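You operate a simulated robot arm through the tools that you are given. There is no shell and no other tool.

You run a simulated robot arm. Do the job below in one go: nothing can be reset, and whatever is moved stays where it is left.

## Task
Test the fan in the fan tester at Fast: good to the green tray, bad to the red.
Fine: the trays beside the tester; slider back to Slow and switch off before the guard opens; leave it open.

The check looks at the end state, three seconds after you hand in, the way a careful person would. Anything else that was tipped, shoved, dropped, spilled or broken makes it a failure.

## Robot
A 7-joint arm with a two-finger parallel gripper, fixed in place. Base frame: the origin is on the floor under the middle of its stand, x ahead of it, y to its left, z up. Lengths are in m, angles in degrees, forces in N, time in s.
With the tool pointing down near the work surface it reaches from about 0.28 to 0.72 m from the base axis. Its first joint turns from -143.0 to 143.0 degrees. Payload 3 kg.
The TCP is the grasp point between the finger pads, 0.03 m short of the fingertips. In the tool frame z runs along the fingers and y along their closing line. Largest opening 0.094 m; finger width 0.028, thickness 0.01; the body of the gripper, 0.05 by 0.096 m, starts 0.055 m behind the TCP.
Orientation is told as [roll, pitch, yaw] about the base's x, y, z axes, in that order, counted from this pose: with the fingers straight down and closing along the base's y, the tool's x points along the base's -x, its y along +y and its z along -z.

## Interface
- The arm moves only by the tool jog_arm. Its arguments are lists of equal length, an entry for each row: "angular": the turn, a rotation vector about the tool's x, y, z in units of 120 degrees (1.0 is 120 degrees), a list of three; "dp": the shift along the tool's x, y, z in units of 500 mm (1.0 is 500 mm), a list of three; "grip": the closure, from 0 (fully open) to 1 (shut). In form: {"angular": [[wx, wy, wz], ...], "dp": [[tx, ty, tz], ...], "grip": [grip, ...]}. A call has 1 to 20 rows; each row is the pose to reach, as a shift and turn from the pose commanded when the call began, along the tool's axes at that moment. A call with a number of a shift or a turn outside -1 to 1 is refused whole. Each row takes 0.2 s and may step no farther than 0.05 m and 8.6 degrees from the row before; otherwise, or with a gripper value out of range, the whole call is refused. Where a pose cannot be reached the arm comes as near as it can. A force on the tool above 40 N (or 10 N above the force at the start of the call, whichever is more), or a blocked arm, ends the call early, and 0.2 s more pass. The fingers move at their own pace (about 0.045 m/s each) and stop on an object; they squeeze with about 42 N. The grip force told is the motor's: it shows also when the fingers shut on nothing. Time passes only in rows, and 0.2 s behind the last, so rows that repeat a pose let the fingers close. It gives the time, the measured TCP pose, the force on the tool (base axes), the opening and the grip force at its end, in the units of the frame above (readings bear some noise), with the torque about the TCP (base axes, N m) and any sound that the robot's microphone picked up.
- Cameras (640 x 400 px; columns grow to the right, rows downward): "scene" is fixed at [0.2228, -0.5073, 1.3609]; the picture's right is [0.76, -0.66, 0.00], its down [-0.31, -0.36, -0.88] and it looks along [0.58, 0.67, -0.47] (base axes); focal length 326 px, centre (320, 200). "wrist" rides on the gripper at [0.076, 0.014, -0.102] in the tool frame; the picture's right is [-0.18, 0.98, 0.00], its down [-0.75, -0.14, -0.64] and it looks along [-0.63, -0.12, 0.77] (tool axes); focal length 243 px, centre (320, 200). There is no depth. A picture from a camera that has moved, and an enlarged one, comes with that camera's place and axes in the base frame and with its lens. The place of the scene camera against the robot may be out by one fixed shift of up to 0.012 m in any direction.
- get_image(camera): a new picture of that camera. It takes no simulated time.
- slide_trunk(by): moves the trunk up (or, below 0, down) by that many m; the arm rides with it, the base frame stays. It gives what a move gives, with no picture.
- close_up(camera, box): a new picture of the part [left, top, right, bottom] of that camera's present view, enlarged. It takes no simulated time.
- job_done(): hands the job in; it is judged then, once.

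Nothing tells you positions but the pictures and the camera data. Unless the task says otherwise, let go and move clear before handing in.

The tools are called after ">>>" by a JSON object that holds its "op" and its "data". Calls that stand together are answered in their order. jog_arm: Moves the arm, as the interface text tells. Its arguments: {"type":"object","properties":{"angular":{"type":"array"},"dp":{"type":"array"},"grip":{"type":"array"}},"required":["angular","dp","grip"]} The other tools are called the same way: slide_trunk (by) moves the trunk up or down; get_image (camera) takes a picture; close_up (camera, box) takes an enlarged picture of a part of a camera's view; job_done () hands the job in.

At the start:

```text
time_s: 0.0
position: [0.6189, -0.0392, 1.1441]
tcp_rot: [0.0, 0.1, 0.1]
wrist_force: [0.8, -0.2, 0.2]
torque: [0.01, 0.0, 0.02]
opening: 0.094
finger_force: 0.0
trunk travel left (down, up): [-0.2, 0.19]
```

scene: 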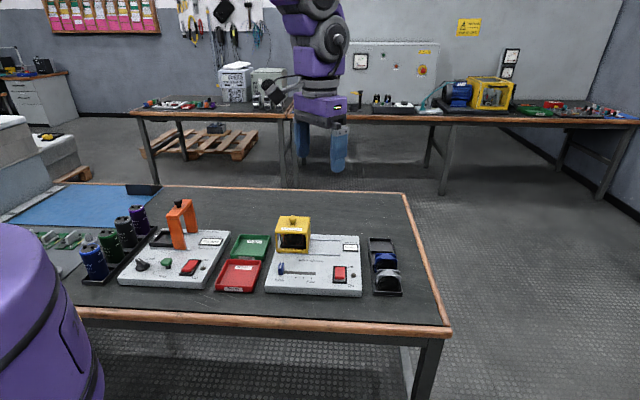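
wrist: 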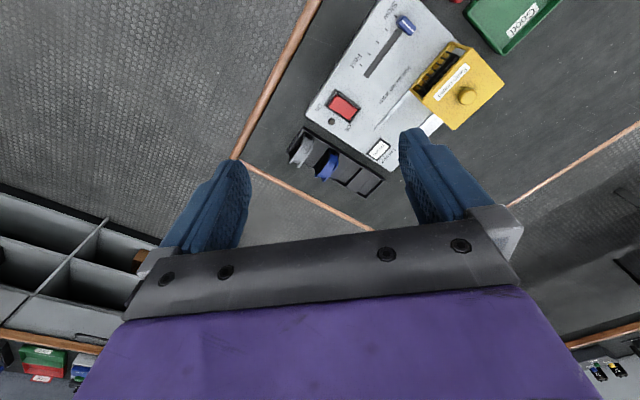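

I see a bench with two testers: a battery-type tester with an orange clamp, and a fan tester with a yellow guard, a blue slider (Slow/Fast), a red rocker switch, and green/red trays between the testers. I'll look closer before moving.

>>> {"op": "close_up", "data": {"camera": "scene", "box": [200, 200, 420, 310]}}

>>> {"op": "close_up", "data": {"camera": "wrist", "box": [280, 0, 560, 200]}}

>>> {"op": "close_up", "data": {"camera": "scene", "box": [255, 205, 375, 300]}}

```text
2.91 times, centred on (310, 255) of scene
camera zoom: at [0.2228, -0.5073, 1.3609], right [0.76, -0.66, 0.0], down [-0.31, -0.36, -0.88], along [0.58, 0.67, -0.47], focal length 948 px, centre (349, 40)
```

zoom: 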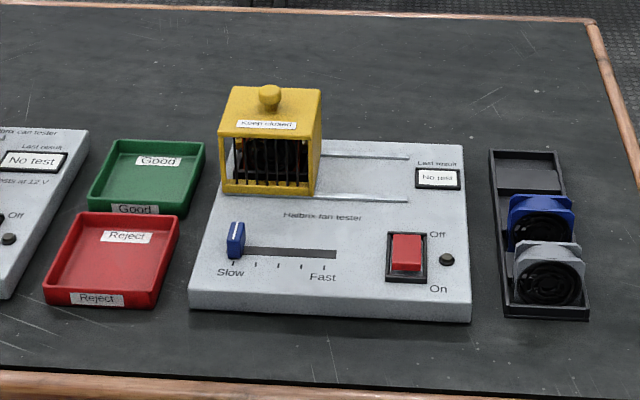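

```text
2.00 times, centred on (420, 100) of wrist
camera zoom: at [0.5418, -0.024, 1.2469], right [0.18, 0.98, 0.0], down [0.75, -0.14, 0.64], along [0.63, -0.12, -0.77], focal length 485 px, centre (120, 400)
```

zoom: 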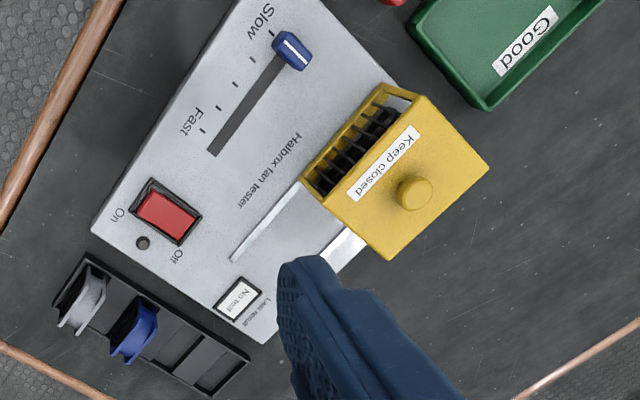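

```text
4.21 times, centred on (315, 252) of scene
camera zoom: at [0.2228, -0.5073, 1.3609], right [0.76, -0.66, 0.0], down [-0.31, -0.36, -0.88], along [0.58, 0.67, -0.47], focal length 1372 px, centre (341, -21)
```

zoom: 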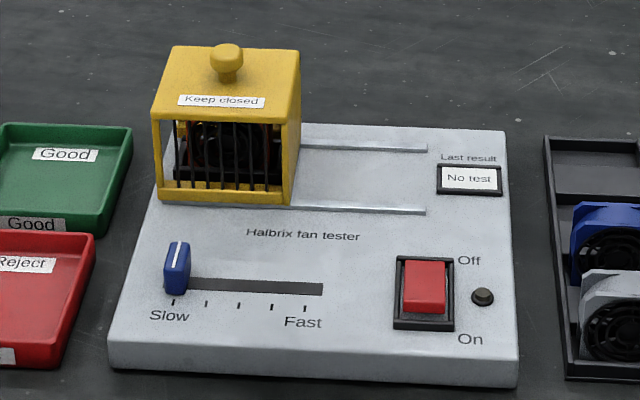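

The fan sits under the yellow guard, which slides on two rails. I'm going to move the wrist back and to the left so its camera looks down on the whole tester and pins positions better.

>>> {"op": "jog_arm", "data": {"angular": [[0, 0, 0], [0, 0, 0], [0, 0, 0], [0, 0, 0]], "dp": [[0.07, 0.06, 0], [0.14, 0.12, 0], [0.21, 0.18, 0], [0.28, 0.24, 0]], "grip": [0, 0, 0, 0]}}

>>> {"op": "get_image", "data": {"camera": "wrist"}}

>>> {"op": "close_up", "data": {"camera": "scene", "box": [70, 190, 260, 300]}}

```text
time_s: 1.0
position: [0.4757, 0.0815, 1.1447]
tcp_rot: [-0.1, -0.2, 0.1]
wrist_force: [0.6, -0.2, 1.0]
torque: [0.01, -0.03, 0.04]
opening: 0.0941
finger_force: 0.0
trunk travel left (down, up): [-0.2, 0.19]
```

```text
taken
camera wrist: at [0.3985, 0.097, 1.2483], right [0.18, 0.98, 0.0], down [0.75, -0.14, 0.65], along [0.63, -0.12, -0.76], focal length 243 px, centre (320, 200)
```

wrist: 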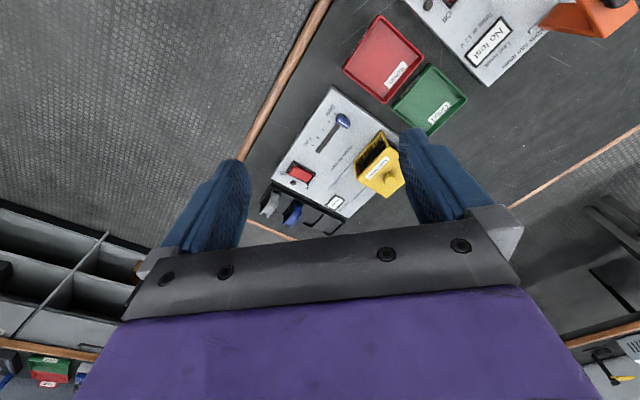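

```text
3.37 times, centred on (165, 245) of scene
camera zoom: at [0.2228, -0.5073, 1.3609], right [0.76, -0.66, 0.0], down [-0.31, -0.36, -0.88], along [0.58, 0.67, -0.47], focal length 1097 px, centre (842, 48)
```

zoom: 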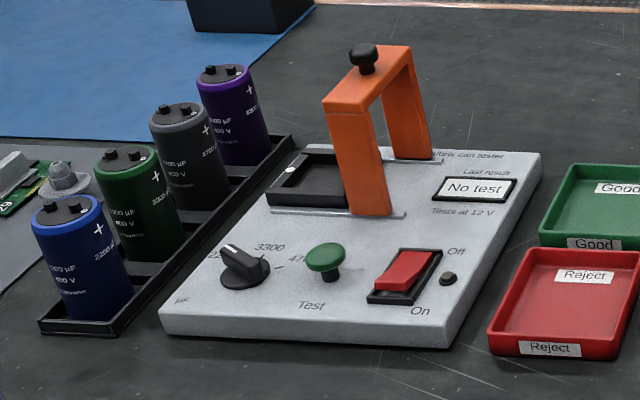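

The left device is a capacitor tester; the right one is the fan tester. I'll zoom in on this wrist view to measure the positions.

>>> {"op": "close_up", "data": {"camera": "wrist", "box": [250, 80, 410, 240]}}

>>> {"op": "close_up", "data": {"camera": "wrist", "box": [320, 0, 480, 140]}}

```text
2.50 times, centred on (330, 160) of wrist
camera zoom: at [0.3985, 0.097, 1.2483], right [0.18, 0.98, 0.0], down [0.75, -0.14, 0.65], along [0.63, -0.12, -0.76], focal length 606 px, centre (295, 300)
```

zoom: 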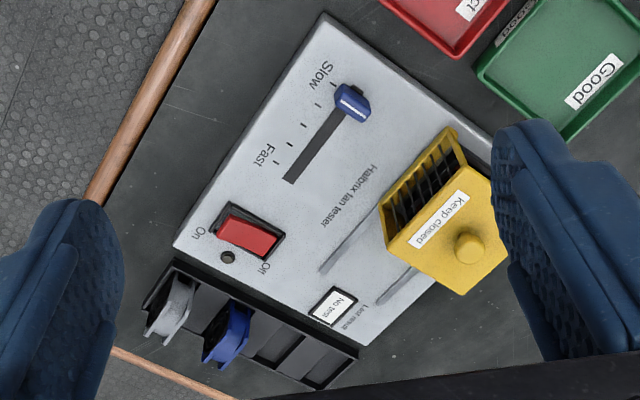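

```text
2.86 times, centred on (400, 70) of wrist
camera zoom: at [0.3985, 0.097, 1.2483], right [0.18, 0.98, 0.0], down [0.75, -0.14, 0.65], along [0.63, -0.12, -0.76], focal length 693 px, centre (91, 571)
```

zoom: 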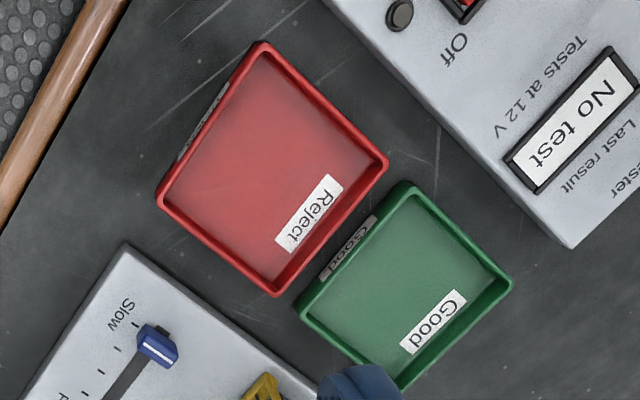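

Rough triangulation puts the slider near (0.60, 0.11), switch (0.71, -0.01), guard knob (0.70, 0.18), with the panel at z ≈ 0.755 and turned about -45°. I'll get closer to refine these.

>>> {"op": "jog_arm", "data": {"angular": [[0, 0, 0], [0, 0, 0], [0, 0, 0], [0, 0, 0], [0, 0, 0], [0, 0, 0]], "dp": [[-0.04, -0.004, 0.08], [-0.08, -0.008, 0.16], [-0.12, -0.012, 0.24], [-0.16, -0.016, 0.31], [-0.208, -0.023, 0.39], [-0.208, -0.023, 0.39]], "grip": [0, 0, 0, 0, 0, 0]}}

>>> {"op": "get_image", "data": {"camera": "wrist"}}

>>> {"op": "get_image", "data": {"camera": "scene"}}

```text
time_s: 2.4
position: [0.5793, 0.07, 0.9488]
tcp_rot: [-0.1, -0.1, 0.0]
wrist_force: [1.2, -0.1, -0.2]
torque: [-0.03, 0.02, -0.02]
opening: 0.094
finger_force: 0.1
trunk travel left (down, up): [-0.2, 0.19]
```

```text
taken
camera wrist: at [0.5027, 0.0848, 1.052], right [0.18, 0.98, 0.0], down [0.75, -0.14, 0.64], along [0.63, -0.12, -0.77], focal length 243 px, centre (320, 200)
```

wrist: 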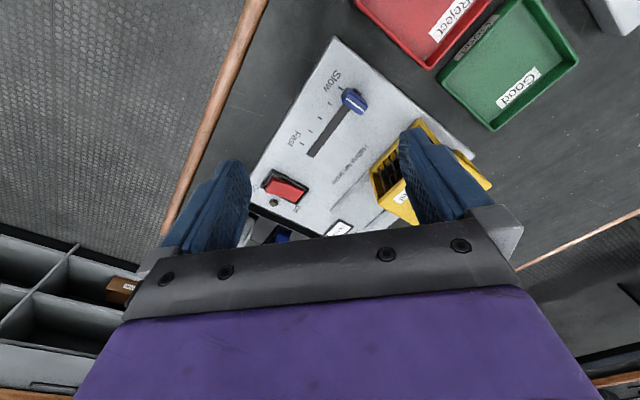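

```text
taken
```

scene: 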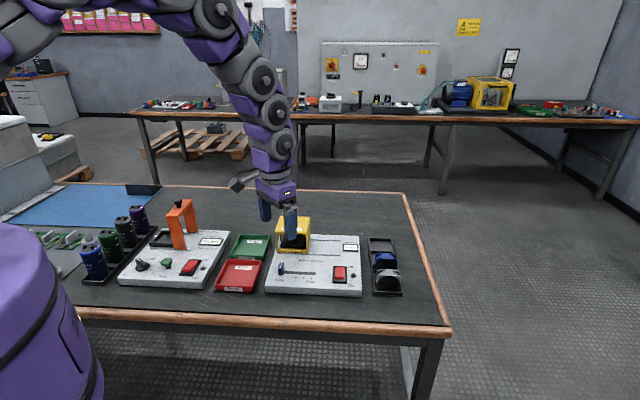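

The closer view shows slider, switch and guard. I'll enlarge it for accurate pixel positions.

>>> {"op": "close_up", "data": {"camera": "wrist", "box": [240, 30, 400, 130]}}

>>> {"op": "close_up", "data": {"camera": "wrist", "box": [240, 130, 400, 240]}}

>>> {"op": "close_up", "data": {"camera": "wrist", "box": [350, 0, 590, 200]}}

```text
4.00 times, centred on (320, 80) of wrist
camera zoom: at [0.5027, 0.0848, 1.052], right [0.18, 0.98, 0.0], down [0.75, -0.14, 0.64], along [0.63, -0.12, -0.77], focal length 970 px, centre (320, 680)
```

zoom: 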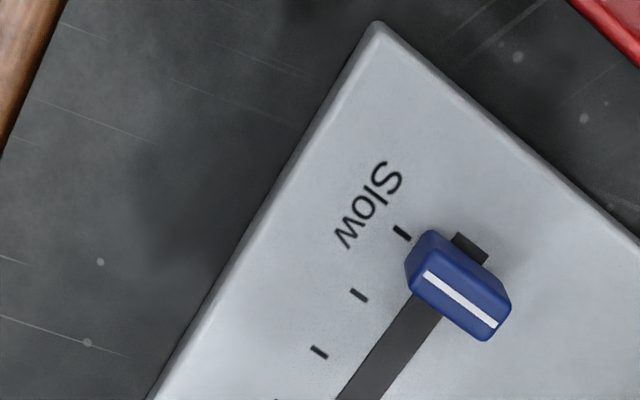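

```text
3.64 times, centred on (320, 185) of wrist
camera zoom: at [0.5027, 0.0848, 1.052], right [0.18, 0.98, 0.0], down [0.75, -0.14, 0.64], along [0.63, -0.12, -0.77], focal length 882 px, centre (320, 254)
```

zoom: 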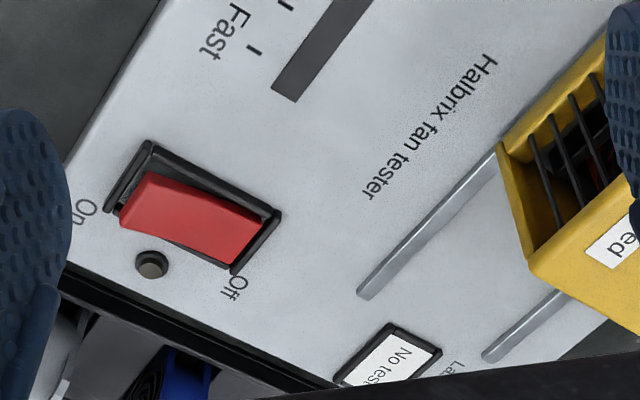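

```text
2.00 times, centred on (470, 100) of wrist
camera zoom: at [0.5027, 0.0848, 1.052], right [0.18, 0.98, 0.0], down [0.75, -0.14, 0.64], along [0.63, -0.12, -0.77], focal length 485 px, centre (20, 400)
```

zoom: 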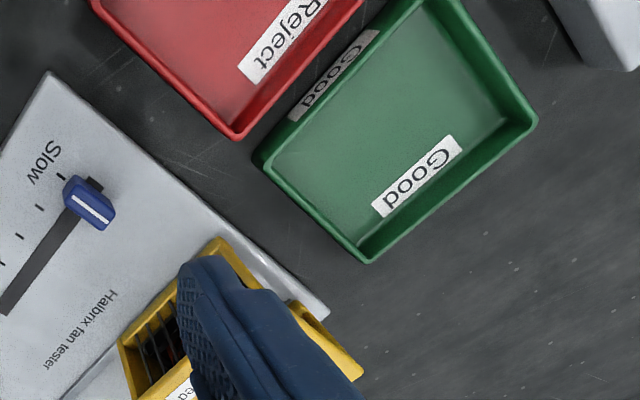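

Measurements now agree: the panel is at z ≈ 0.755, slot direction ≈ (0.71, -0.70), slider handle ≈ (0.603, 0.107), with Fast ≈ 0.085 m further along. I'll turn the gripper 45° so it closes along the slot, and hover above the handle to check.

>>> {"op": "jog_arm", "data": {"angular": [[0, 0, -0.063], [0, 0, -0.126], [0, 0, -0.189], [0, 0, -0.252], [0, 0, -0.315], [0, 0, -0.3775], [0, 0, -0.3775]], "dp": [[-0.008, 0.012, 0.023], [-0.016, 0.025, 0.046], [-0.024, 0.037, 0.069], [-0.032, 0.05, 0.092], [-0.04, 0.062, 0.115], [-0.048, 0.074, 0.138], [-0.048, 0.074, 0.138]], "grip": [0.3, 0.5, 0.6, 0.6, 0.6, 0.6, 0.6]}}

>>> {"op": "get_image", "data": {"camera": "wrist"}}

>>> {"op": "close_up", "data": {"camera": "scene", "box": [220, 190, 400, 310]}}

```text
time_s: 4.0
position: [0.6041, 0.1059, 0.8812]
tcp_rot: [-0.1, -0.1, 45.5]
wrist_force: [0.2, 0.8, 0.0]
torque: [-0.03, -0.01, 0.01]
opening: 0.0376
finger_force: 0.1
trunk travel left (down, up): [-0.2, 0.19]
```

```text
taken
camera wrist: at [0.5401, 0.0637, 0.9837], right [-0.57, 0.82, 0.0], down [0.63, 0.44, 0.64], along [0.53, 0.37, -0.77], focal length 243 px, centre (320, 200)
```

wrist: 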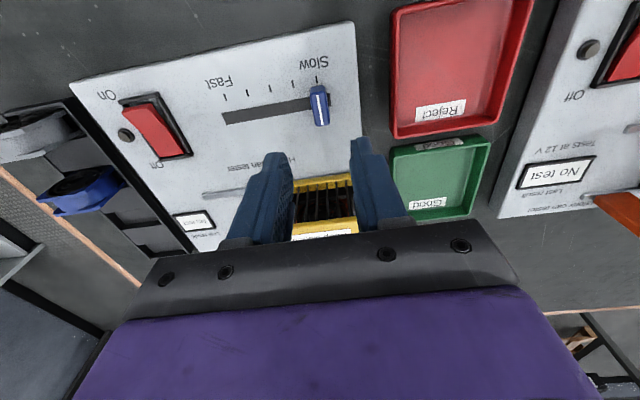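

```text
3.33 times, centred on (310, 250) of scene
camera zoom: at [0.2228, -0.5073, 1.3609], right [0.76, -0.66, 0.0], down [-0.31, -0.36, -0.88], along [0.58, 0.67, -0.47], focal length 1086 px, centre (353, 33)
```

zoom: 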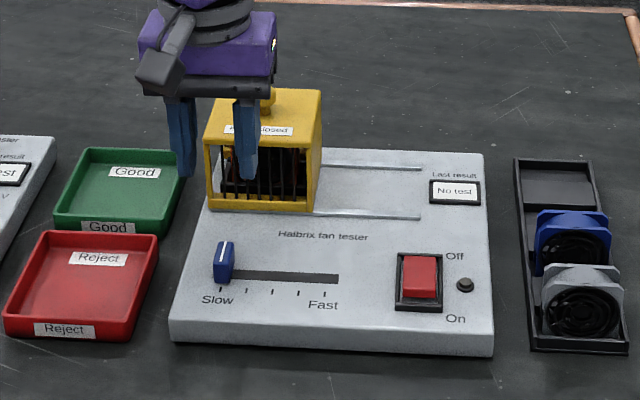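

>>> {"op": "close_up", "data": {"camera": "wrist", "box": [200, 60, 360, 160]}}

>>> {"op": "close_up", "data": {"camera": "wrist", "box": [60, 70, 220, 230]}}

```text
4.00 times, centred on (280, 110) of wrist
camera zoom: at [0.5401, 0.0637, 0.9837], right [-0.57, 0.82, 0.0], down [0.63, 0.44, 0.64], along [0.53, 0.37, -0.77], focal length 970 px, centre (480, 560)
```

zoom: 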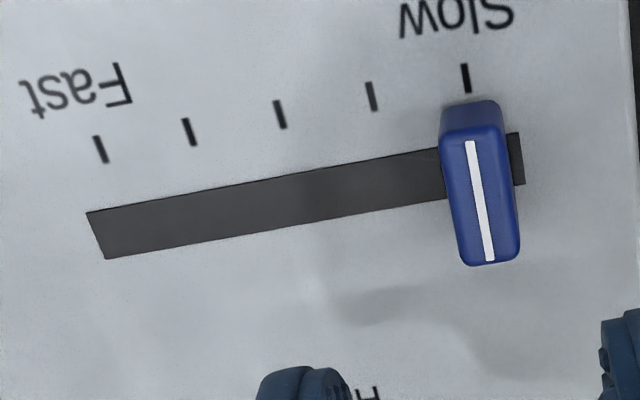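

```text
2.50 times, centred on (140, 150) of wrist
camera zoom: at [0.5401, 0.0637, 0.9837], right [-0.57, 0.82, 0.0], down [0.63, 0.44, 0.64], along [0.53, 0.37, -0.77], focal length 606 px, centre (770, 325)
```

zoom: 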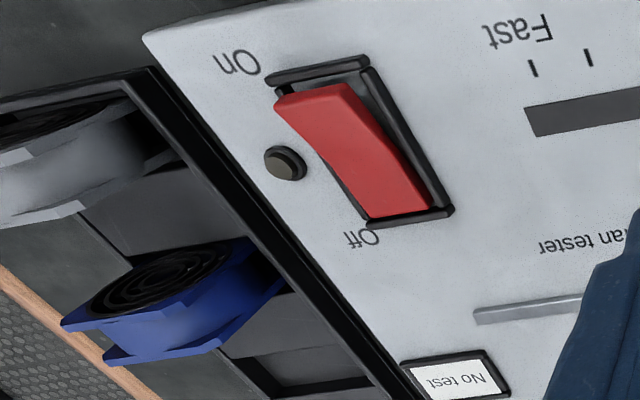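

Slider handle centre refined to (0.600, 0.106), its top at z ≈ 0.78, and the Fast tick is 0.084 m along the slot. Now I'll lower the part-open fingers around the handle.

>>> {"op": "jog_arm", "data": {"angular": [[0, 0, 0], [0, 0, 0], [0, 0, 0], [0, 0, 0]], "dp": [[0.006, 0.0055, 0.06], [0.006, 0.0055, 0.12], [0.006, 0.0055, 0.18], [0.006, 0.0055, 0.182]], "grip": [0.6, 0.6, 0.6, 0.6]}}

>>> {"op": "get_image", "data": {"camera": "wrist"}}

>>> {"op": "close_up", "data": {"camera": "scene", "box": [240, 220, 360, 300]}}

```text
time_s: 5.0
position: [0.5995, 0.1051, 0.7909]
tcp_rot: [-0.1, 0.0, 45.3]
wrist_force: [0.6, -0.5, -0.2]
torque: [-0.03, 0.05, 0.02]
opening: 0.0375
finger_force: 0.0
trunk travel left (down, up): [-0.2, 0.19]
```

```text
taken
camera wrist: at [0.5362, 0.0632, 0.8926], right [-0.57, 0.82, 0.0], down [0.63, 0.44, 0.64], along [0.53, 0.37, -0.77], focal length 243 px, centre (320, 200)
```

wrist: 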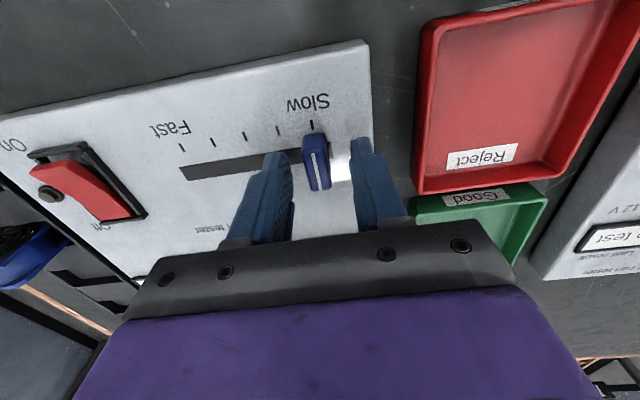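

```text
5.00 times, centred on (300, 260) of scene
camera zoom: at [0.2228, -0.5073, 1.3609], right [0.76, -0.66, 0.0], down [-0.31, -0.36, -0.88], along [0.58, 0.67, -0.47], focal length 1629 px, centre (420, -100)
```

zoom: 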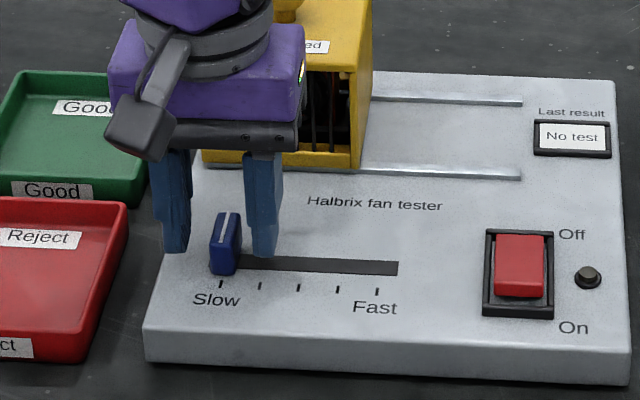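

The fingers straddle the handle properly. Closing on it now.

>>> {"op": "jog_arm", "data": {"angular": [[0, 0, 0], [0, 0, 0], [0, 0, 0]], "dp": [[0, 0, 0], [0, 0, 0], [0, 0, 0]], "grip": [0.8, 0.9, 0.9]}}

>>> {"op": "close_up", "data": {"camera": "wrist", "box": [160, 60, 400, 220]}}

```text
time_s: 5.8
position: [0.6012, 0.1038, 0.7883]
tcp_rot: [-0.1, -0.1, 45.3]
wrist_force: [10.0, -5.0, 0.1]
torque: [-0.33, 0.03, -0.79]
opening: 0.0139
finger_force: 34.4
trunk travel left (down, up): [-0.2, 0.19]
```

```text
2.50 times, centred on (280, 140) of wrist
camera zoom: at [0.5373, 0.0618, 0.8924], right [-0.57, 0.82, 0.0], down [0.63, 0.44, 0.64], along [0.53, 0.37, -0.77], focal length 606 px, centre (420, 350)
```

zoom: 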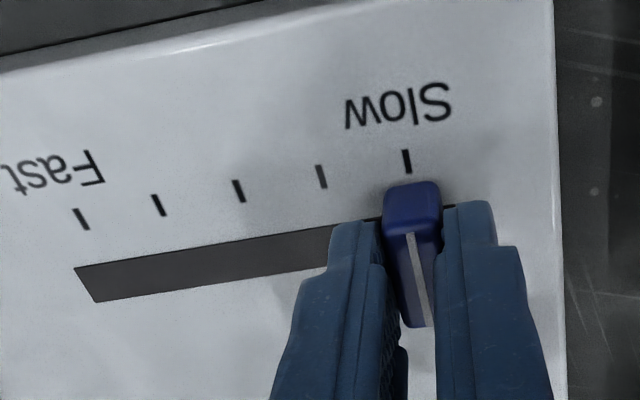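

The handle is gripped (opening 14 mm). Sliding it along the slot to Fast.

>>> {"op": "jog_arm", "data": {"angular": [[0, 0, 0], [0, 0, 0], [0, 0, 0], [0, 0, 0], [0, 0, 0], [0, 0, 0]], "dp": [[0, -0.03, 0], [0, -0.065, 0], [0, -0.1, 0], [0, -0.135, 0], [0, -0.173, 0], [0, -0.173, 0]], "grip": [0.9, 0.9, 0.9, 0.9, 0.9, 0.9]}}

>>> {"op": "close_up", "data": {"camera": "wrist", "box": [160, 60, 480, 260]}}

>>> {"op": "close_up", "data": {"camera": "scene", "box": [240, 220, 360, 300]}}

```text
time_s: 7.2
position: [0.6615, 0.0438, 0.7906]
tcp_rot: [0.0, 0.0, 45.2]
wrist_force: [-1.2, -2.0, 1.9]
torque: [-0.34, 0.29, -1.09]
opening: 0.0136
finger_force: 45.1
trunk travel left (down, up): [-0.2, 0.19]
```

```text
2.00 times, centred on (320, 160) of wrist
camera zoom: at [0.5976, 0.0018, 0.8926], right [-0.57, 0.82, 0.0], down [0.63, 0.44, 0.64], along [0.53, 0.37, -0.77], focal length 485 px, centre (320, 280)
```

zoom: 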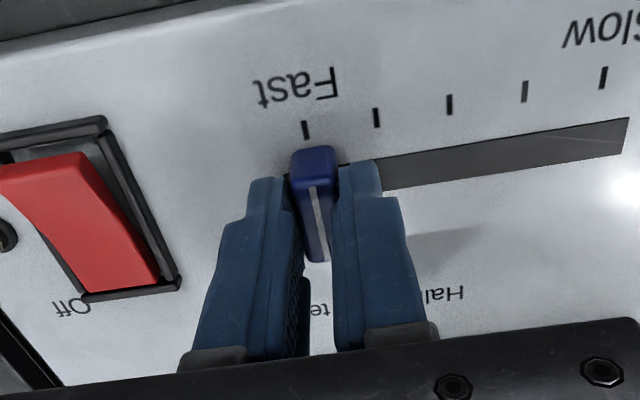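

```text
5.00 times, centred on (300, 260) of scene
camera zoom: at [0.2228, -0.5073, 1.3609], right [0.76, -0.66, 0.0], down [-0.31, -0.36, -0.88], along [0.58, 0.67, -0.47], focal length 1629 px, centre (420, -100)
```

zoom: 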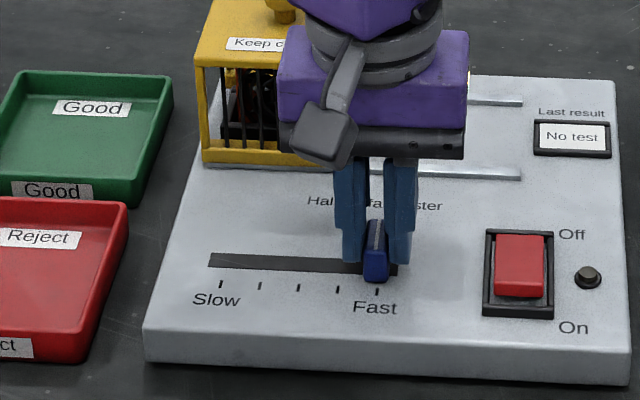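

The slider sits at the Fast tick. I'll nudge it a few millimetres further to make sure it is on its end stop.

>>> {"op": "jog_arm", "data": {"angular": [[0, 0, 0], [0, 0, 0], [0, 0, 0]], "dp": [[0, -0.004, 0], [0, -0.008, 0], [0, -0.008, 0]], "grip": [0.9, 0.9, 0.9]}}

>>> {"op": "close_up", "data": {"camera": "scene", "box": [240, 220, 360, 300]}}

```text
time_s: 8.0
position: [0.6628, 0.0443, 0.7898]
tcp_rot: [0.0, 0.1, 45.4]
wrist_force: [-18.8, 4.6, -2.6]
torque: [0.83, -0.36, -1.23]
opening: 0.0138
finger_force: 44.8
trunk travel left (down, up): [-0.2, 0.19]
```

```text
5.00 times, centred on (300, 260) of scene
camera zoom: at [0.2228, -0.5073, 1.3609], right [0.76, -0.66, 0.0], down [-0.31, -0.36, -0.88], along [0.58, 0.67, -0.47], focal length 1629 px, centre (420, -100)
```

zoom: 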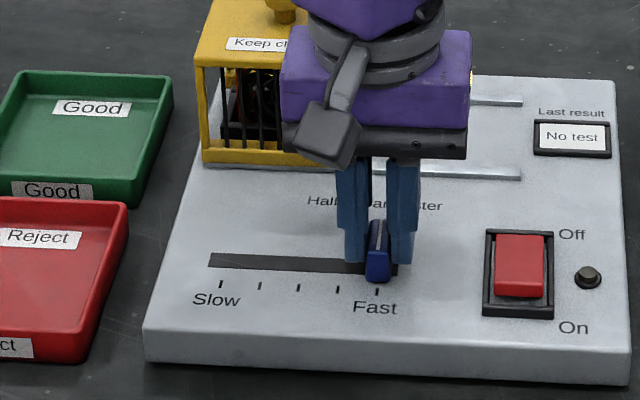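

The slider is against its Fast stop (about 17 N reaction). I'll release it and go straight up.

>>> {"op": "jog_arm", "data": {"angular": [[0, 0, 0], [0, 0, 0], [0, 0, 0], [0, 0, 0], [0, 0, 0], [0, 0, 0]], "dp": [[0, 0, 0], [0, 0, 0], [0, 0, 0], [0, 0, -0.05], [0, 0, -0.1], [0, 0, -0.16]], "grip": [0.8, 0.72, 0.72, 0.72, 0.72, 0.72]}}

>>> {"op": "get_image", "data": {"camera": "wrist"}}

>>> {"op": "close_up", "data": {"camera": "scene", "box": [240, 220, 360, 300]}}

```text
time_s: 9.4
position: [0.6649, 0.0421, 0.8711]
tcp_rot: [-0.1, 0.0, 45.4]
wrist_force: [0.1, -0.5, 1.1]
torque: [-0.03, 0.03, -0.03]
opening: 0.026
finger_force: 0.0
trunk travel left (down, up): [-0.2, 0.19]
```

```text
taken
camera wrist: at [0.6003, -0.0004, 0.9739], right [-0.57, 0.82, 0.0], down [0.63, 0.44, 0.64], along [0.53, 0.37, -0.77], focal length 243 px, centre (320, 200)
```

wrist: 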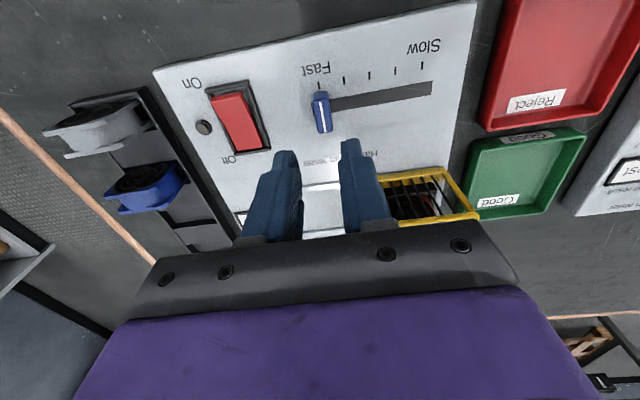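

```text
5.00 times, centred on (300, 260) of scene
camera zoom: at [0.2228, -0.5073, 1.3609], right [0.76, -0.66, 0.0], down [-0.31, -0.36, -0.88], along [0.58, 0.67, -0.47], focal length 1629 px, centre (420, -100)
```

zoom: 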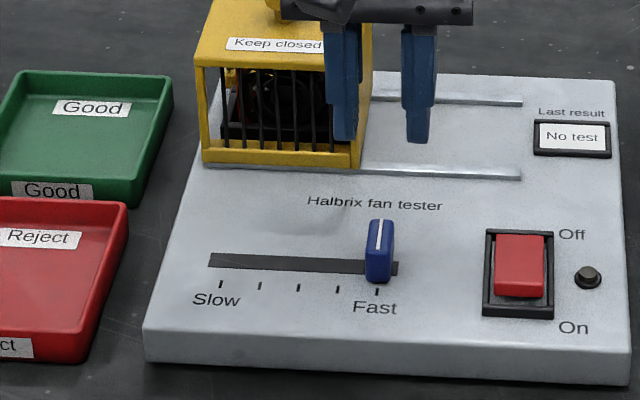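

The slider stays at Fast. Now a close look at the rocker switch for the press.

>>> {"op": "close_up", "data": {"camera": "wrist", "box": [180, 60, 300, 180]}}

>>> {"op": "close_up", "data": {"camera": "scene", "box": [325, 255, 365, 295]}}

```text
3.33 times, centred on (240, 120) of wrist
camera zoom: at [0.6003, -0.0004, 0.9739], right [-0.57, 0.82, 0.0], down [0.63, 0.44, 0.64], along [0.53, 0.37, -0.77], focal length 809 px, centre (587, 467)
```

zoom: 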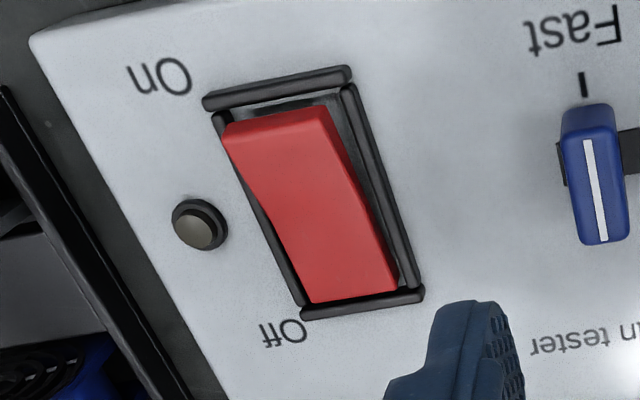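

```text
10.00 times, centred on (345, 275) of scene
camera zoom: at [0.2228, -0.5073, 1.3609], right [0.76, -0.66, 0.0], down [-0.31, -0.36, -0.88], along [0.58, 0.67, -0.47], focal length 3257 px, centre (70, -550)
```

zoom: 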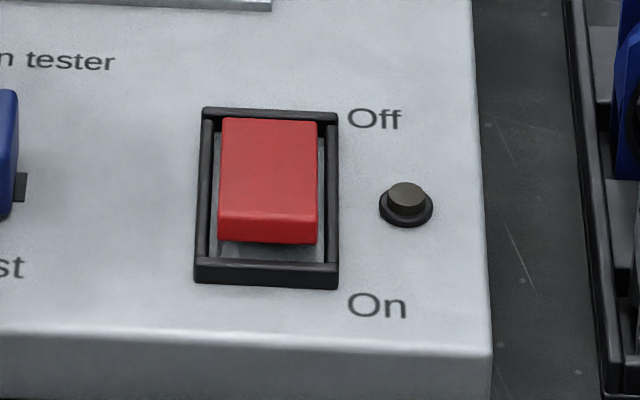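

Rocker centre is about (0.713, -0.009) with the On end towards the front edge. I'll close the fingers, tilt 15° so just the fingertip edge touches, and hover over the On half.

>>> {"op": "jog_arm", "data": {"angular": [[0, -0.04, 0], [0, -0.085, 0], [0, -0.125, 0], [0, -0.125, 0]], "dp": [[0.008, -0.048, 0.02], [0.016, -0.096, 0.045], [0.026, -0.1413, 0.08], [0.026, -0.1413, 0.08]], "grip": [1, 1, 1, 1]}}

>>> {"op": "get_image", "data": {"camera": "wrist"}}

>>> {"op": "close_up", "data": {"camera": "scene", "box": [270, 215, 380, 300]}}

```text
time_s: 10.4
position: [0.7063, -0.0185, 0.8307]
tcp_rot: [0.0, -15.1, 45.4]
wrist_force: [0.2, 0.3, -0.8]
torque: [0.02, 0.0, 0.02]
opening: 0.0
finger_force: 33.0
trunk travel left (down, up): [-0.2, 0.19]
```

```text
taken
camera wrist: at [0.6246, -0.0777, 0.9099], right [-0.57, 0.82, 0.05], down [0.49, 0.3, 0.82], along [0.65, 0.49, -0.58], focal length 243 px, centre (320, 200)
```

wrist: 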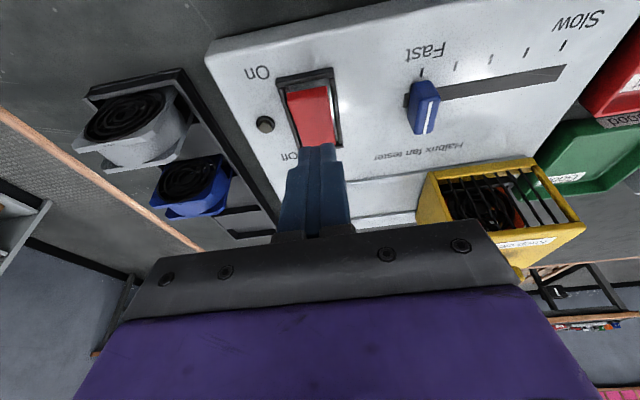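

```text
4.71 times, centred on (325, 258) of scene
camera zoom: at [0.2228, -0.5073, 1.3609], right [0.76, -0.66, 0.0], down [-0.31, -0.36, -0.88], along [0.58, 0.67, -0.47], focal length 1533 px, centre (296, -71)
```

zoom: 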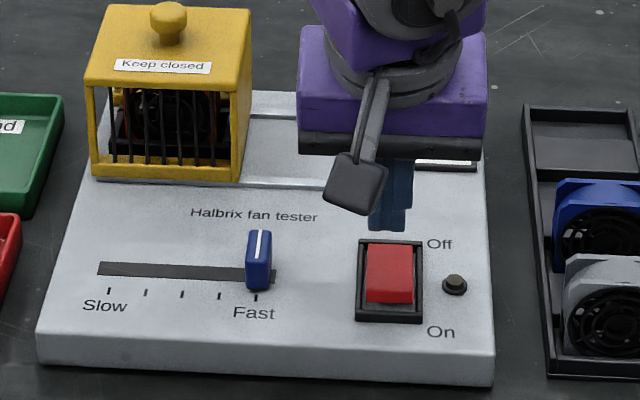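

>>> {"op": "close_up", "data": {"camera": "scene", "box": [335, 235, 375, 290]}}

>>> {"op": "close_up", "data": {"camera": "wrist", "box": [240, 60, 380, 240]}}

```text
7.27 times, centred on (355, 262) of scene
camera zoom: at [0.2228, -0.5073, 1.3609], right [0.76, -0.66, 0.0], down [-0.31, -0.36, -0.88], along [0.58, 0.67, -0.47], focal length 2369 px, centre (66, -254)
```

zoom: 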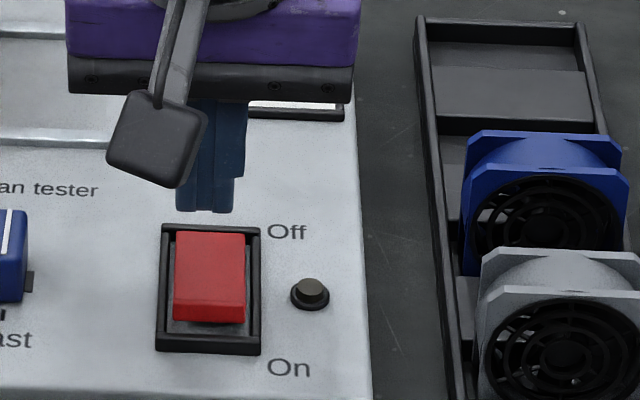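

```text
2.22 times, centred on (310, 150) of wrist
camera zoom: at [0.6246, -0.0777, 0.9099], right [-0.57, 0.82, 0.05], down [0.49, 0.3, 0.82], along [0.65, 0.49, -0.58], focal length 539 px, centre (342, 311)
```

zoom: 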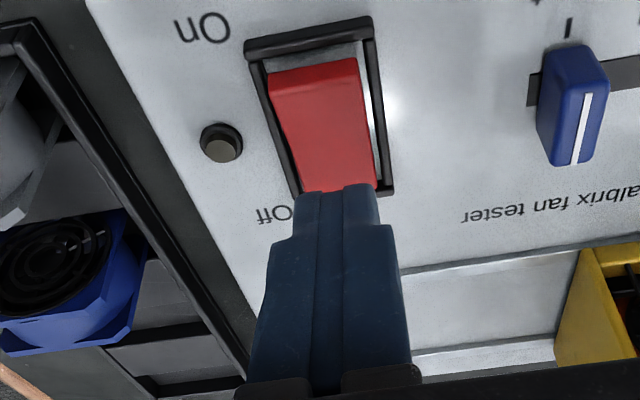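

The fingertip lines up with the rocker's width. I'll shift 6 mm toward the On end and press down in small steps, watching the force.

>>> {"op": "jog_arm", "data": {"angular": [[0, 0, 0], [0, 0, 0], [0, 0, 0], [0, 0, 0], [0, 0, 0]], "dp": [[0.0116, 0, -0.0031], [0.0168, 0, 0.0162], [0.0209, 0, 0.0317], [0.024, 0, 0.0433], [0.0261, 0, 0.051]], "grip": [1, 1, 1, 1, 1]}}

>>> {"op": "close_up", "data": {"camera": "scene", "box": [315, 235, 375, 295]}}

>>> {"op": "close_up", "data": {"camera": "wrist", "box": [240, 60, 380, 240]}}

```text
time_s: 11.6
position: [0.7021, -0.0224, 0.8015]
tcp_rot: [0.0, -15.1, 45.4]
wrist_force: [0.1, -0.1, 0.0]
torque: [0.0, -0.01, 0.0]
opening: 0.0
finger_force: 33.4
trunk travel left (down, up): [-0.2, 0.19]
```

```text
6.67 times, centred on (345, 265) of scene
camera zoom: at [0.2228, -0.5073, 1.3609], right [0.76, -0.66, 0.0], down [-0.31, -0.36, -0.88], along [0.58, 0.67, -0.47], focal length 2172 px, centre (153, -233)
```

zoom: 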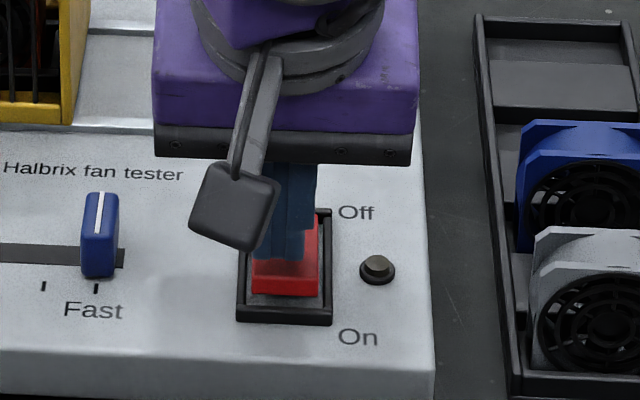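

```text
2.22 times, centred on (310, 150) of wrist
camera zoom: at [0.6205, -0.0815, 0.8814], right [-0.57, 0.82, 0.05], down [0.49, 0.3, 0.82], along [0.65, 0.49, -0.58], focal length 539 px, centre (342, 311)
```

zoom: 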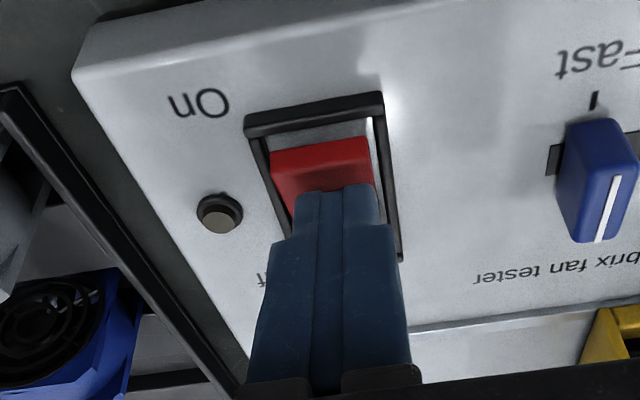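

The tip is just above the On half with no contact yet. Pressing down further in small steps.

>>> {"op": "jog_arm", "data": {"angular": [[0, 0, 0], [0, 0, 0], [0, 0, 0], [0, 0, 0], [0, 0, 0]], "dp": [[0.0021, 0, 0.0077], [0.0041, 0, 0.0155], [0.0062, 0, 0.0232], [0.0078, 0, 0.029], [0.0088, 0, 0.0328]], "grip": [1, 1, 1, 1, 1]}}

>>> {"op": "close_up", "data": {"camera": "scene", "box": [315, 235, 375, 295]}}

>>> {"op": "close_up", "data": {"camera": "wrist", "box": [240, 60, 380, 240]}}

```text
time_s: 12.8
position: [0.7007, -0.0239, 0.7901]
tcp_rot: [-0.4, -15.5, 45.5]
wrist_force: [-8.5, -0.6, 39.7]
torque: [-0.09, 0.52, -0.51]
opening: 0.0
finger_force: 32.9
trunk travel left (down, up): [-0.2, 0.19]
heard: click
```

```text
6.67 times, centred on (345, 265) of scene
camera zoom: at [0.2228, -0.5073, 1.3609], right [0.76, -0.66, 0.0], down [-0.31, -0.36, -0.88], along [0.58, 0.67, -0.47], focal length 2172 px, centre (153, -233)
```

zoom: 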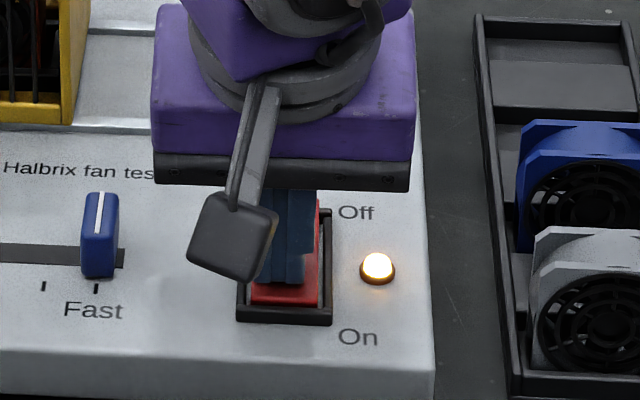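

```text
2.22 times, centred on (310, 150) of wrist
camera zoom: at [0.6196, -0.082, 0.8692], right [-0.57, 0.82, 0.04], down [0.49, 0.3, 0.82], along [0.66, 0.49, -0.57], focal length 539 px, centre (342, 311)
```

zoom: 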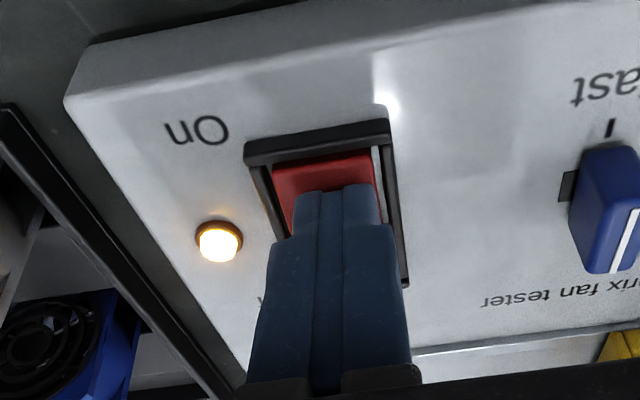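

A click sounded and the lamp lit: the tester is on at Fast. I'll lift off and watch and listen for the result.

>>> {"op": "jog_arm", "data": {"angular": [[0, 0, 0], [0, 0, 0], [0, 0, 0], [0, 0, 0], [0, 0, 0], [0, 0, 0]], "dp": [[-0.01, 0, -0.038], [-0.0259, 0, -0.0966], [-0.04, 0, -0.15], [-0.04, 0, -0.15], [-0.04, 0, -0.15], [-0.04, 0, -0.15]], "grip": [1, 1, 1, 1, 1, 1]}}

>>> {"op": "get_image", "data": {"camera": "scene"}}

>>> {"op": "close_up", "data": {"camera": "scene", "box": [260, 205, 370, 300]}}

>>> {"op": "get_image", "data": {"camera": "wrist"}}

```text
time_s: 14.2
position: [0.7018, -0.0226, 0.8627]
tcp_rot: [0.0, -15.0, 45.4]
wrist_force: [0.4, -0.2, -1.5]
torque: [0.03, 0.01, -0.01]
opening: 0.0002
finger_force: 33.4
trunk travel left (down, up): [-0.2, 0.19]
```

```text
taken
```

scene: 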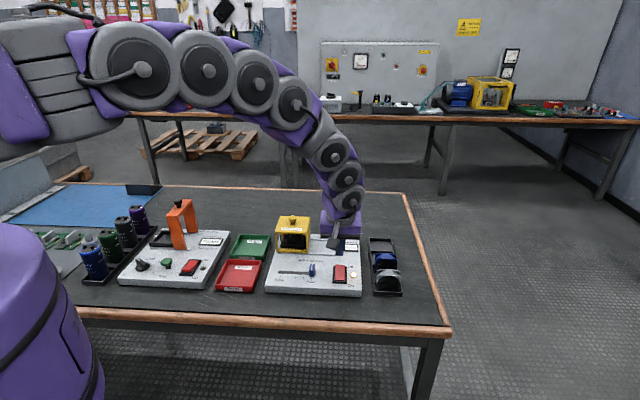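

```text
4.21 times, centred on (315, 252) of scene
camera zoom: at [0.2228, -0.5073, 1.3609], right [0.76, -0.66, 0.0], down [-0.31, -0.36, -0.88], along [0.58, 0.67, -0.47], focal length 1372 px, centre (341, -21)
```

zoom: 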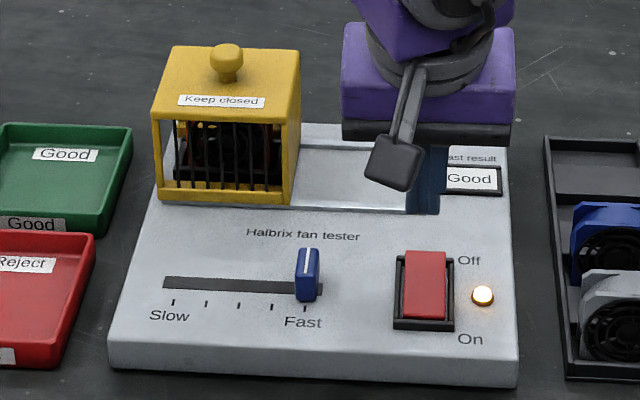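

```text
taken
camera wrist: at [0.6204, -0.0819, 0.9418], right [-0.57, 0.82, 0.05], down [0.49, 0.3, 0.82], along [0.65, 0.49, -0.58], focal length 243 px, centre (320, 200)
```

wrist: 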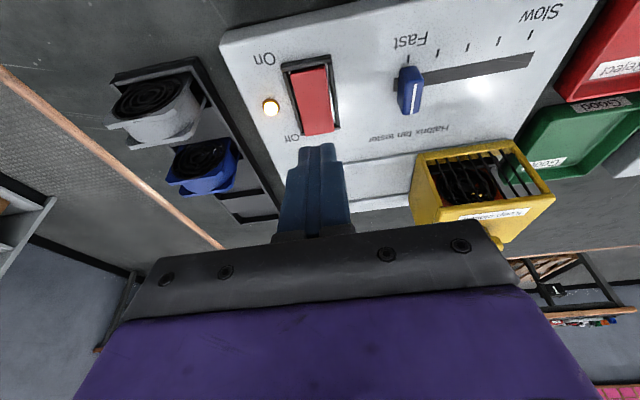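

The display now reads "Good". I'll let it run a little longer and check it again to be sure that it is steady.

>>> {"op": "jog_arm", "data": {"angular": [[0, 0, 0], [0, 0, 0], [0, 0, 0], [0, 0, 0], [0, 0, 0], [0, 0, 0], [0, 0, 0], [0, 0, 0], [0, 0, 0], [0, 0, 0]], "dp": [[0.02, 0.03, -0.03], [0.04, 0.06, -0.06], [0.06, 0.09, -0.08], [0.08, 0.12, -0.1], [0.08, 0.12, -0.1], [0.08, 0.12, -0.1], [0.08, 0.12, -0.1], [0.08, 0.12, -0.1], [0.08, 0.12, -0.1], [0.08, 0.12, -0.1]], "grip": [1, 1, 1, 1, 1, 1, 1, 1, 1, 1]}}

>>> {"op": "close_up", "data": {"camera": "scene", "box": [325, 230, 385, 290]}}

>>> {"op": "close_up", "data": {"camera": "scene", "box": [260, 205, 370, 300]}}

```text
time_s: 16.4
position: [0.6221, -0.0156, 0.8999]
tcp_rot: [0.0, -15.0, 45.4]
wrist_force: [0.0, -0.1, 1.0]
torque: [0.01, -0.01, -0.01]
opening: 0.0
finger_force: 32.9
trunk travel left (down, up): [-0.2, 0.19]
```

```text
6.67 times, centred on (355, 260) of scene
camera zoom: at [0.2228, -0.5073, 1.3609], right [0.76, -0.66, 0.0], down [-0.31, -0.36, -0.88], along [0.58, 0.67, -0.47], focal length 2172 px, centre (87, -200)
```

zoom: 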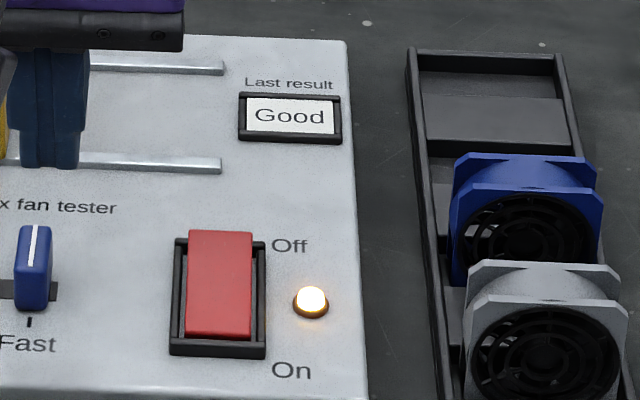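

```text
4.21 times, centred on (315, 252) of scene
camera zoom: at [0.2228, -0.5073, 1.3609], right [0.76, -0.66, 0.0], down [-0.31, -0.36, -0.88], along [0.58, 0.67, -0.47], focal length 1372 px, centre (341, -21)
```

zoom: 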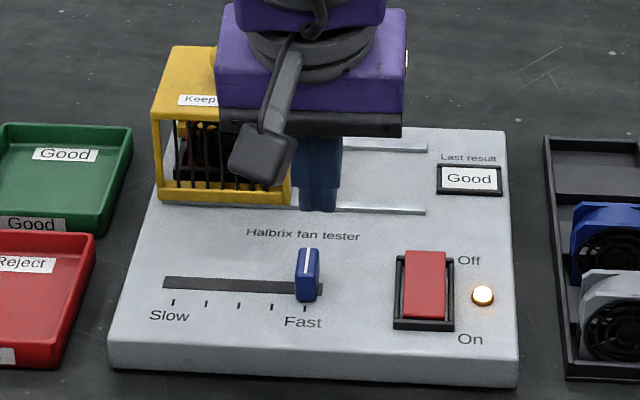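

The display holds at "Good" with the slider at Fast, so the fan goes to the green tray. Next, the slider goes back to Slow: I'm levelling the tool and hovering over the handle with the fingers part open.

>>> {"op": "jog_arm", "data": {"angular": [[0, 0.04, 0], [0, 0.085, 0], [0, 0.125, 0], [0, 0.125, 0], [0, 0.125, 0]], "dp": [[-0.037, 0.0088, 0.0444], [-0.074, 0.0176, 0.0888], [-0.111, 0.0264, 0.1332], [-0.111, 0.0264, 0.1332], [-0.111, 0.0264, 0.1332]], "grip": [0.8, 0.6, 0.6, 0.6, 0.6]}}

>>> {"op": "close_up", "data": {"camera": "wrist", "box": [200, 40, 440, 240]}}

>>> {"op": "close_up", "data": {"camera": "scene", "box": [260, 205, 370, 300]}}

```text
time_s: 17.6
position: [0.663, 0.0431, 0.851]
tcp_rot: [-0.1, -0.1, 45.3]
wrist_force: [-0.8, -0.3, 0.0]
torque: [-0.02, 0.01, 0.01]
opening: 0.0375
finger_force: 0.1
trunk travel left (down, up): [-0.2, 0.19]
```

```text
2.00 times, centred on (320, 140) of wrist
camera zoom: at [0.5991, 0.001, 0.954], right [-0.57, 0.82, 0.0], down [0.63, 0.44, 0.64], along [0.53, 0.36, -0.77], focal length 485 px, centre (320, 320)
```

zoom: 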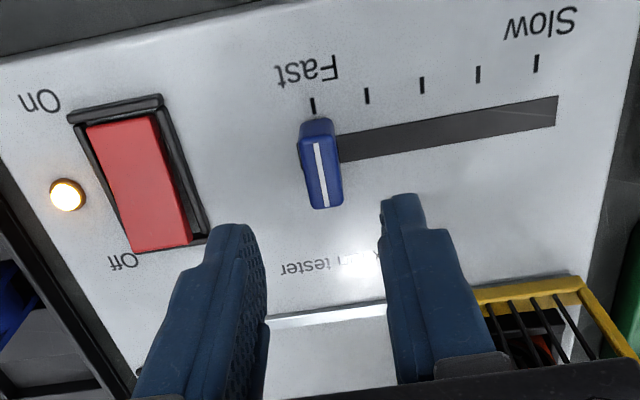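

```text
4.21 times, centred on (315, 252) of scene
camera zoom: at [0.2228, -0.5073, 1.3609], right [0.76, -0.66, 0.0], down [-0.31, -0.36, -0.88], along [0.58, 0.67, -0.47], focal length 1372 px, centre (341, -21)
```

zoom: 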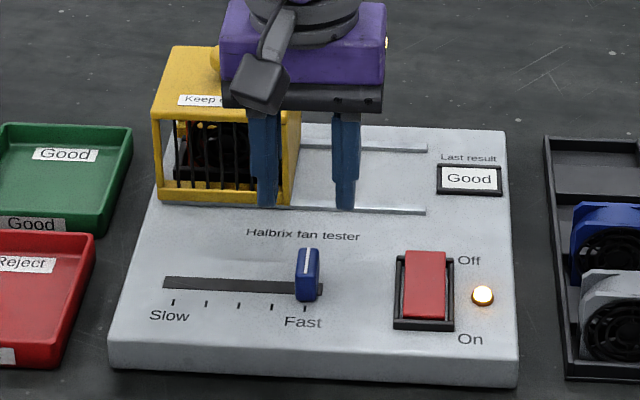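

Aligned above the handle. Descending and gripping it.

>>> {"op": "jog_arm", "data": {"angular": [[0, 0, 0], [0, 0, 0], [0, 0, 0], [0, 0, 0], [0, 0, 0], [0, 0, 0]], "dp": [[0, 0, 0.06], [0, 0, 0.115], [0, 0, 0.121], [0, 0, 0.121], [0, 0, 0.121], [0, 0, 0.121]], "grip": [0.6, 0.6, 0.6, 0.8, 0.9, 0.9]}}

>>> {"op": "close_up", "data": {"camera": "scene", "box": [260, 205, 370, 300]}}

```text
time_s: 19.0
position: [0.6632, 0.0446, 0.7912]
tcp_rot: [-0.1, 0.0, 45.3]
wrist_force: [0.6, -0.1, -1.0]
torque: [0.02, 0.04, -0.93]
opening: 0.0138
finger_force: 41.1
trunk travel left (down, up): [-0.2, 0.19]
```

```text
4.21 times, centred on (315, 252) of scene
camera zoom: at [0.2228, -0.5073, 1.3609], right [0.76, -0.66, 0.0], down [-0.31, -0.36, -0.88], along [0.58, 0.67, -0.47], focal length 1372 px, centre (341, -21)
```

zoom: 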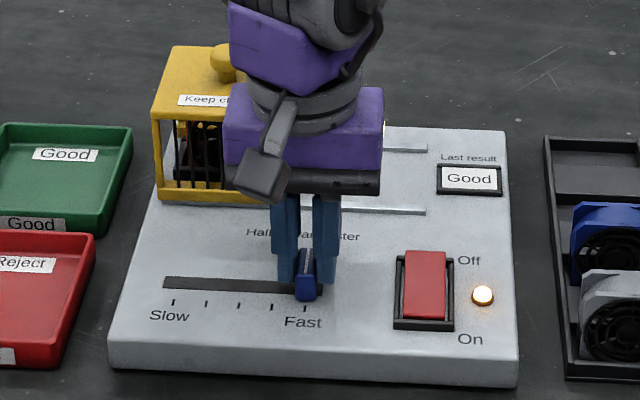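

Gripped. Sliding back to Slow with a slight push onto the end stop.

>>> {"op": "jog_arm", "data": {"angular": [[0, 0, 0], [0, 0, 0], [0, 0, 0], [0, 0, 0], [0, 0, 0], [0, 0, 0], [0, 0, 0]], "dp": [[0, 0.03, 0], [0, 0.065, 0], [0, 0.1, 0], [0, 0.135, 0], [0, 0.168, 0], [0, 0.178, 0], [0, 0.178, 0]], "grip": [0.9, 0.9, 0.9, 0.9, 0.9, 0.9, 0.9]}}

>>> {"op": "close_up", "data": {"camera": "scene", "box": [240, 205, 370, 300]}}

>>> {"op": "close_up", "data": {"camera": "wrist", "box": [160, 60, 480, 260]}}

```text
time_s: 20.6
position: [0.602, 0.1051, 0.7905]
tcp_rot: [-0.1, -0.2, 45.3]
wrist_force: [21.6, -6.5, 4.0]
torque: [-0.64, 0.12, -0.89]
opening: 0.0135
finger_force: 45.5
trunk travel left (down, up): [-0.2, 0.19]
```

```text
4.21 times, centred on (305, 252) of scene
camera zoom: at [0.2228, -0.5073, 1.3609], right [0.76, -0.66, 0.0], down [-0.31, -0.36, -0.88], along [0.58, 0.67, -0.47], focal length 1372 px, centre (383, -21)
```

zoom: 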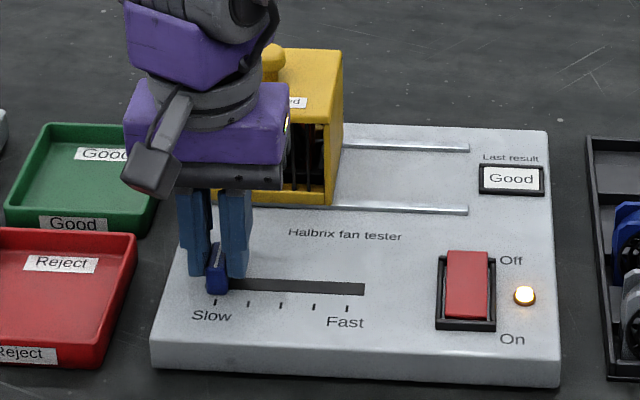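

```text
2.00 times, centred on (320, 160) of wrist
camera zoom: at [0.5376, 0.0621, 0.8929], right [-0.57, 0.82, 0.0], down [0.63, 0.44, 0.64], along [0.53, 0.37, -0.76], focal length 485 px, centre (320, 280)
```

zoom: 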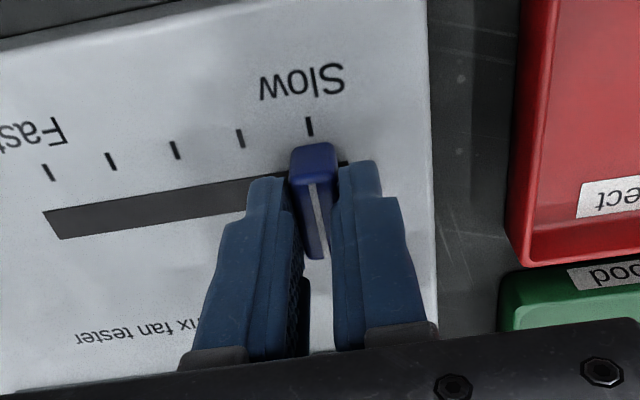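

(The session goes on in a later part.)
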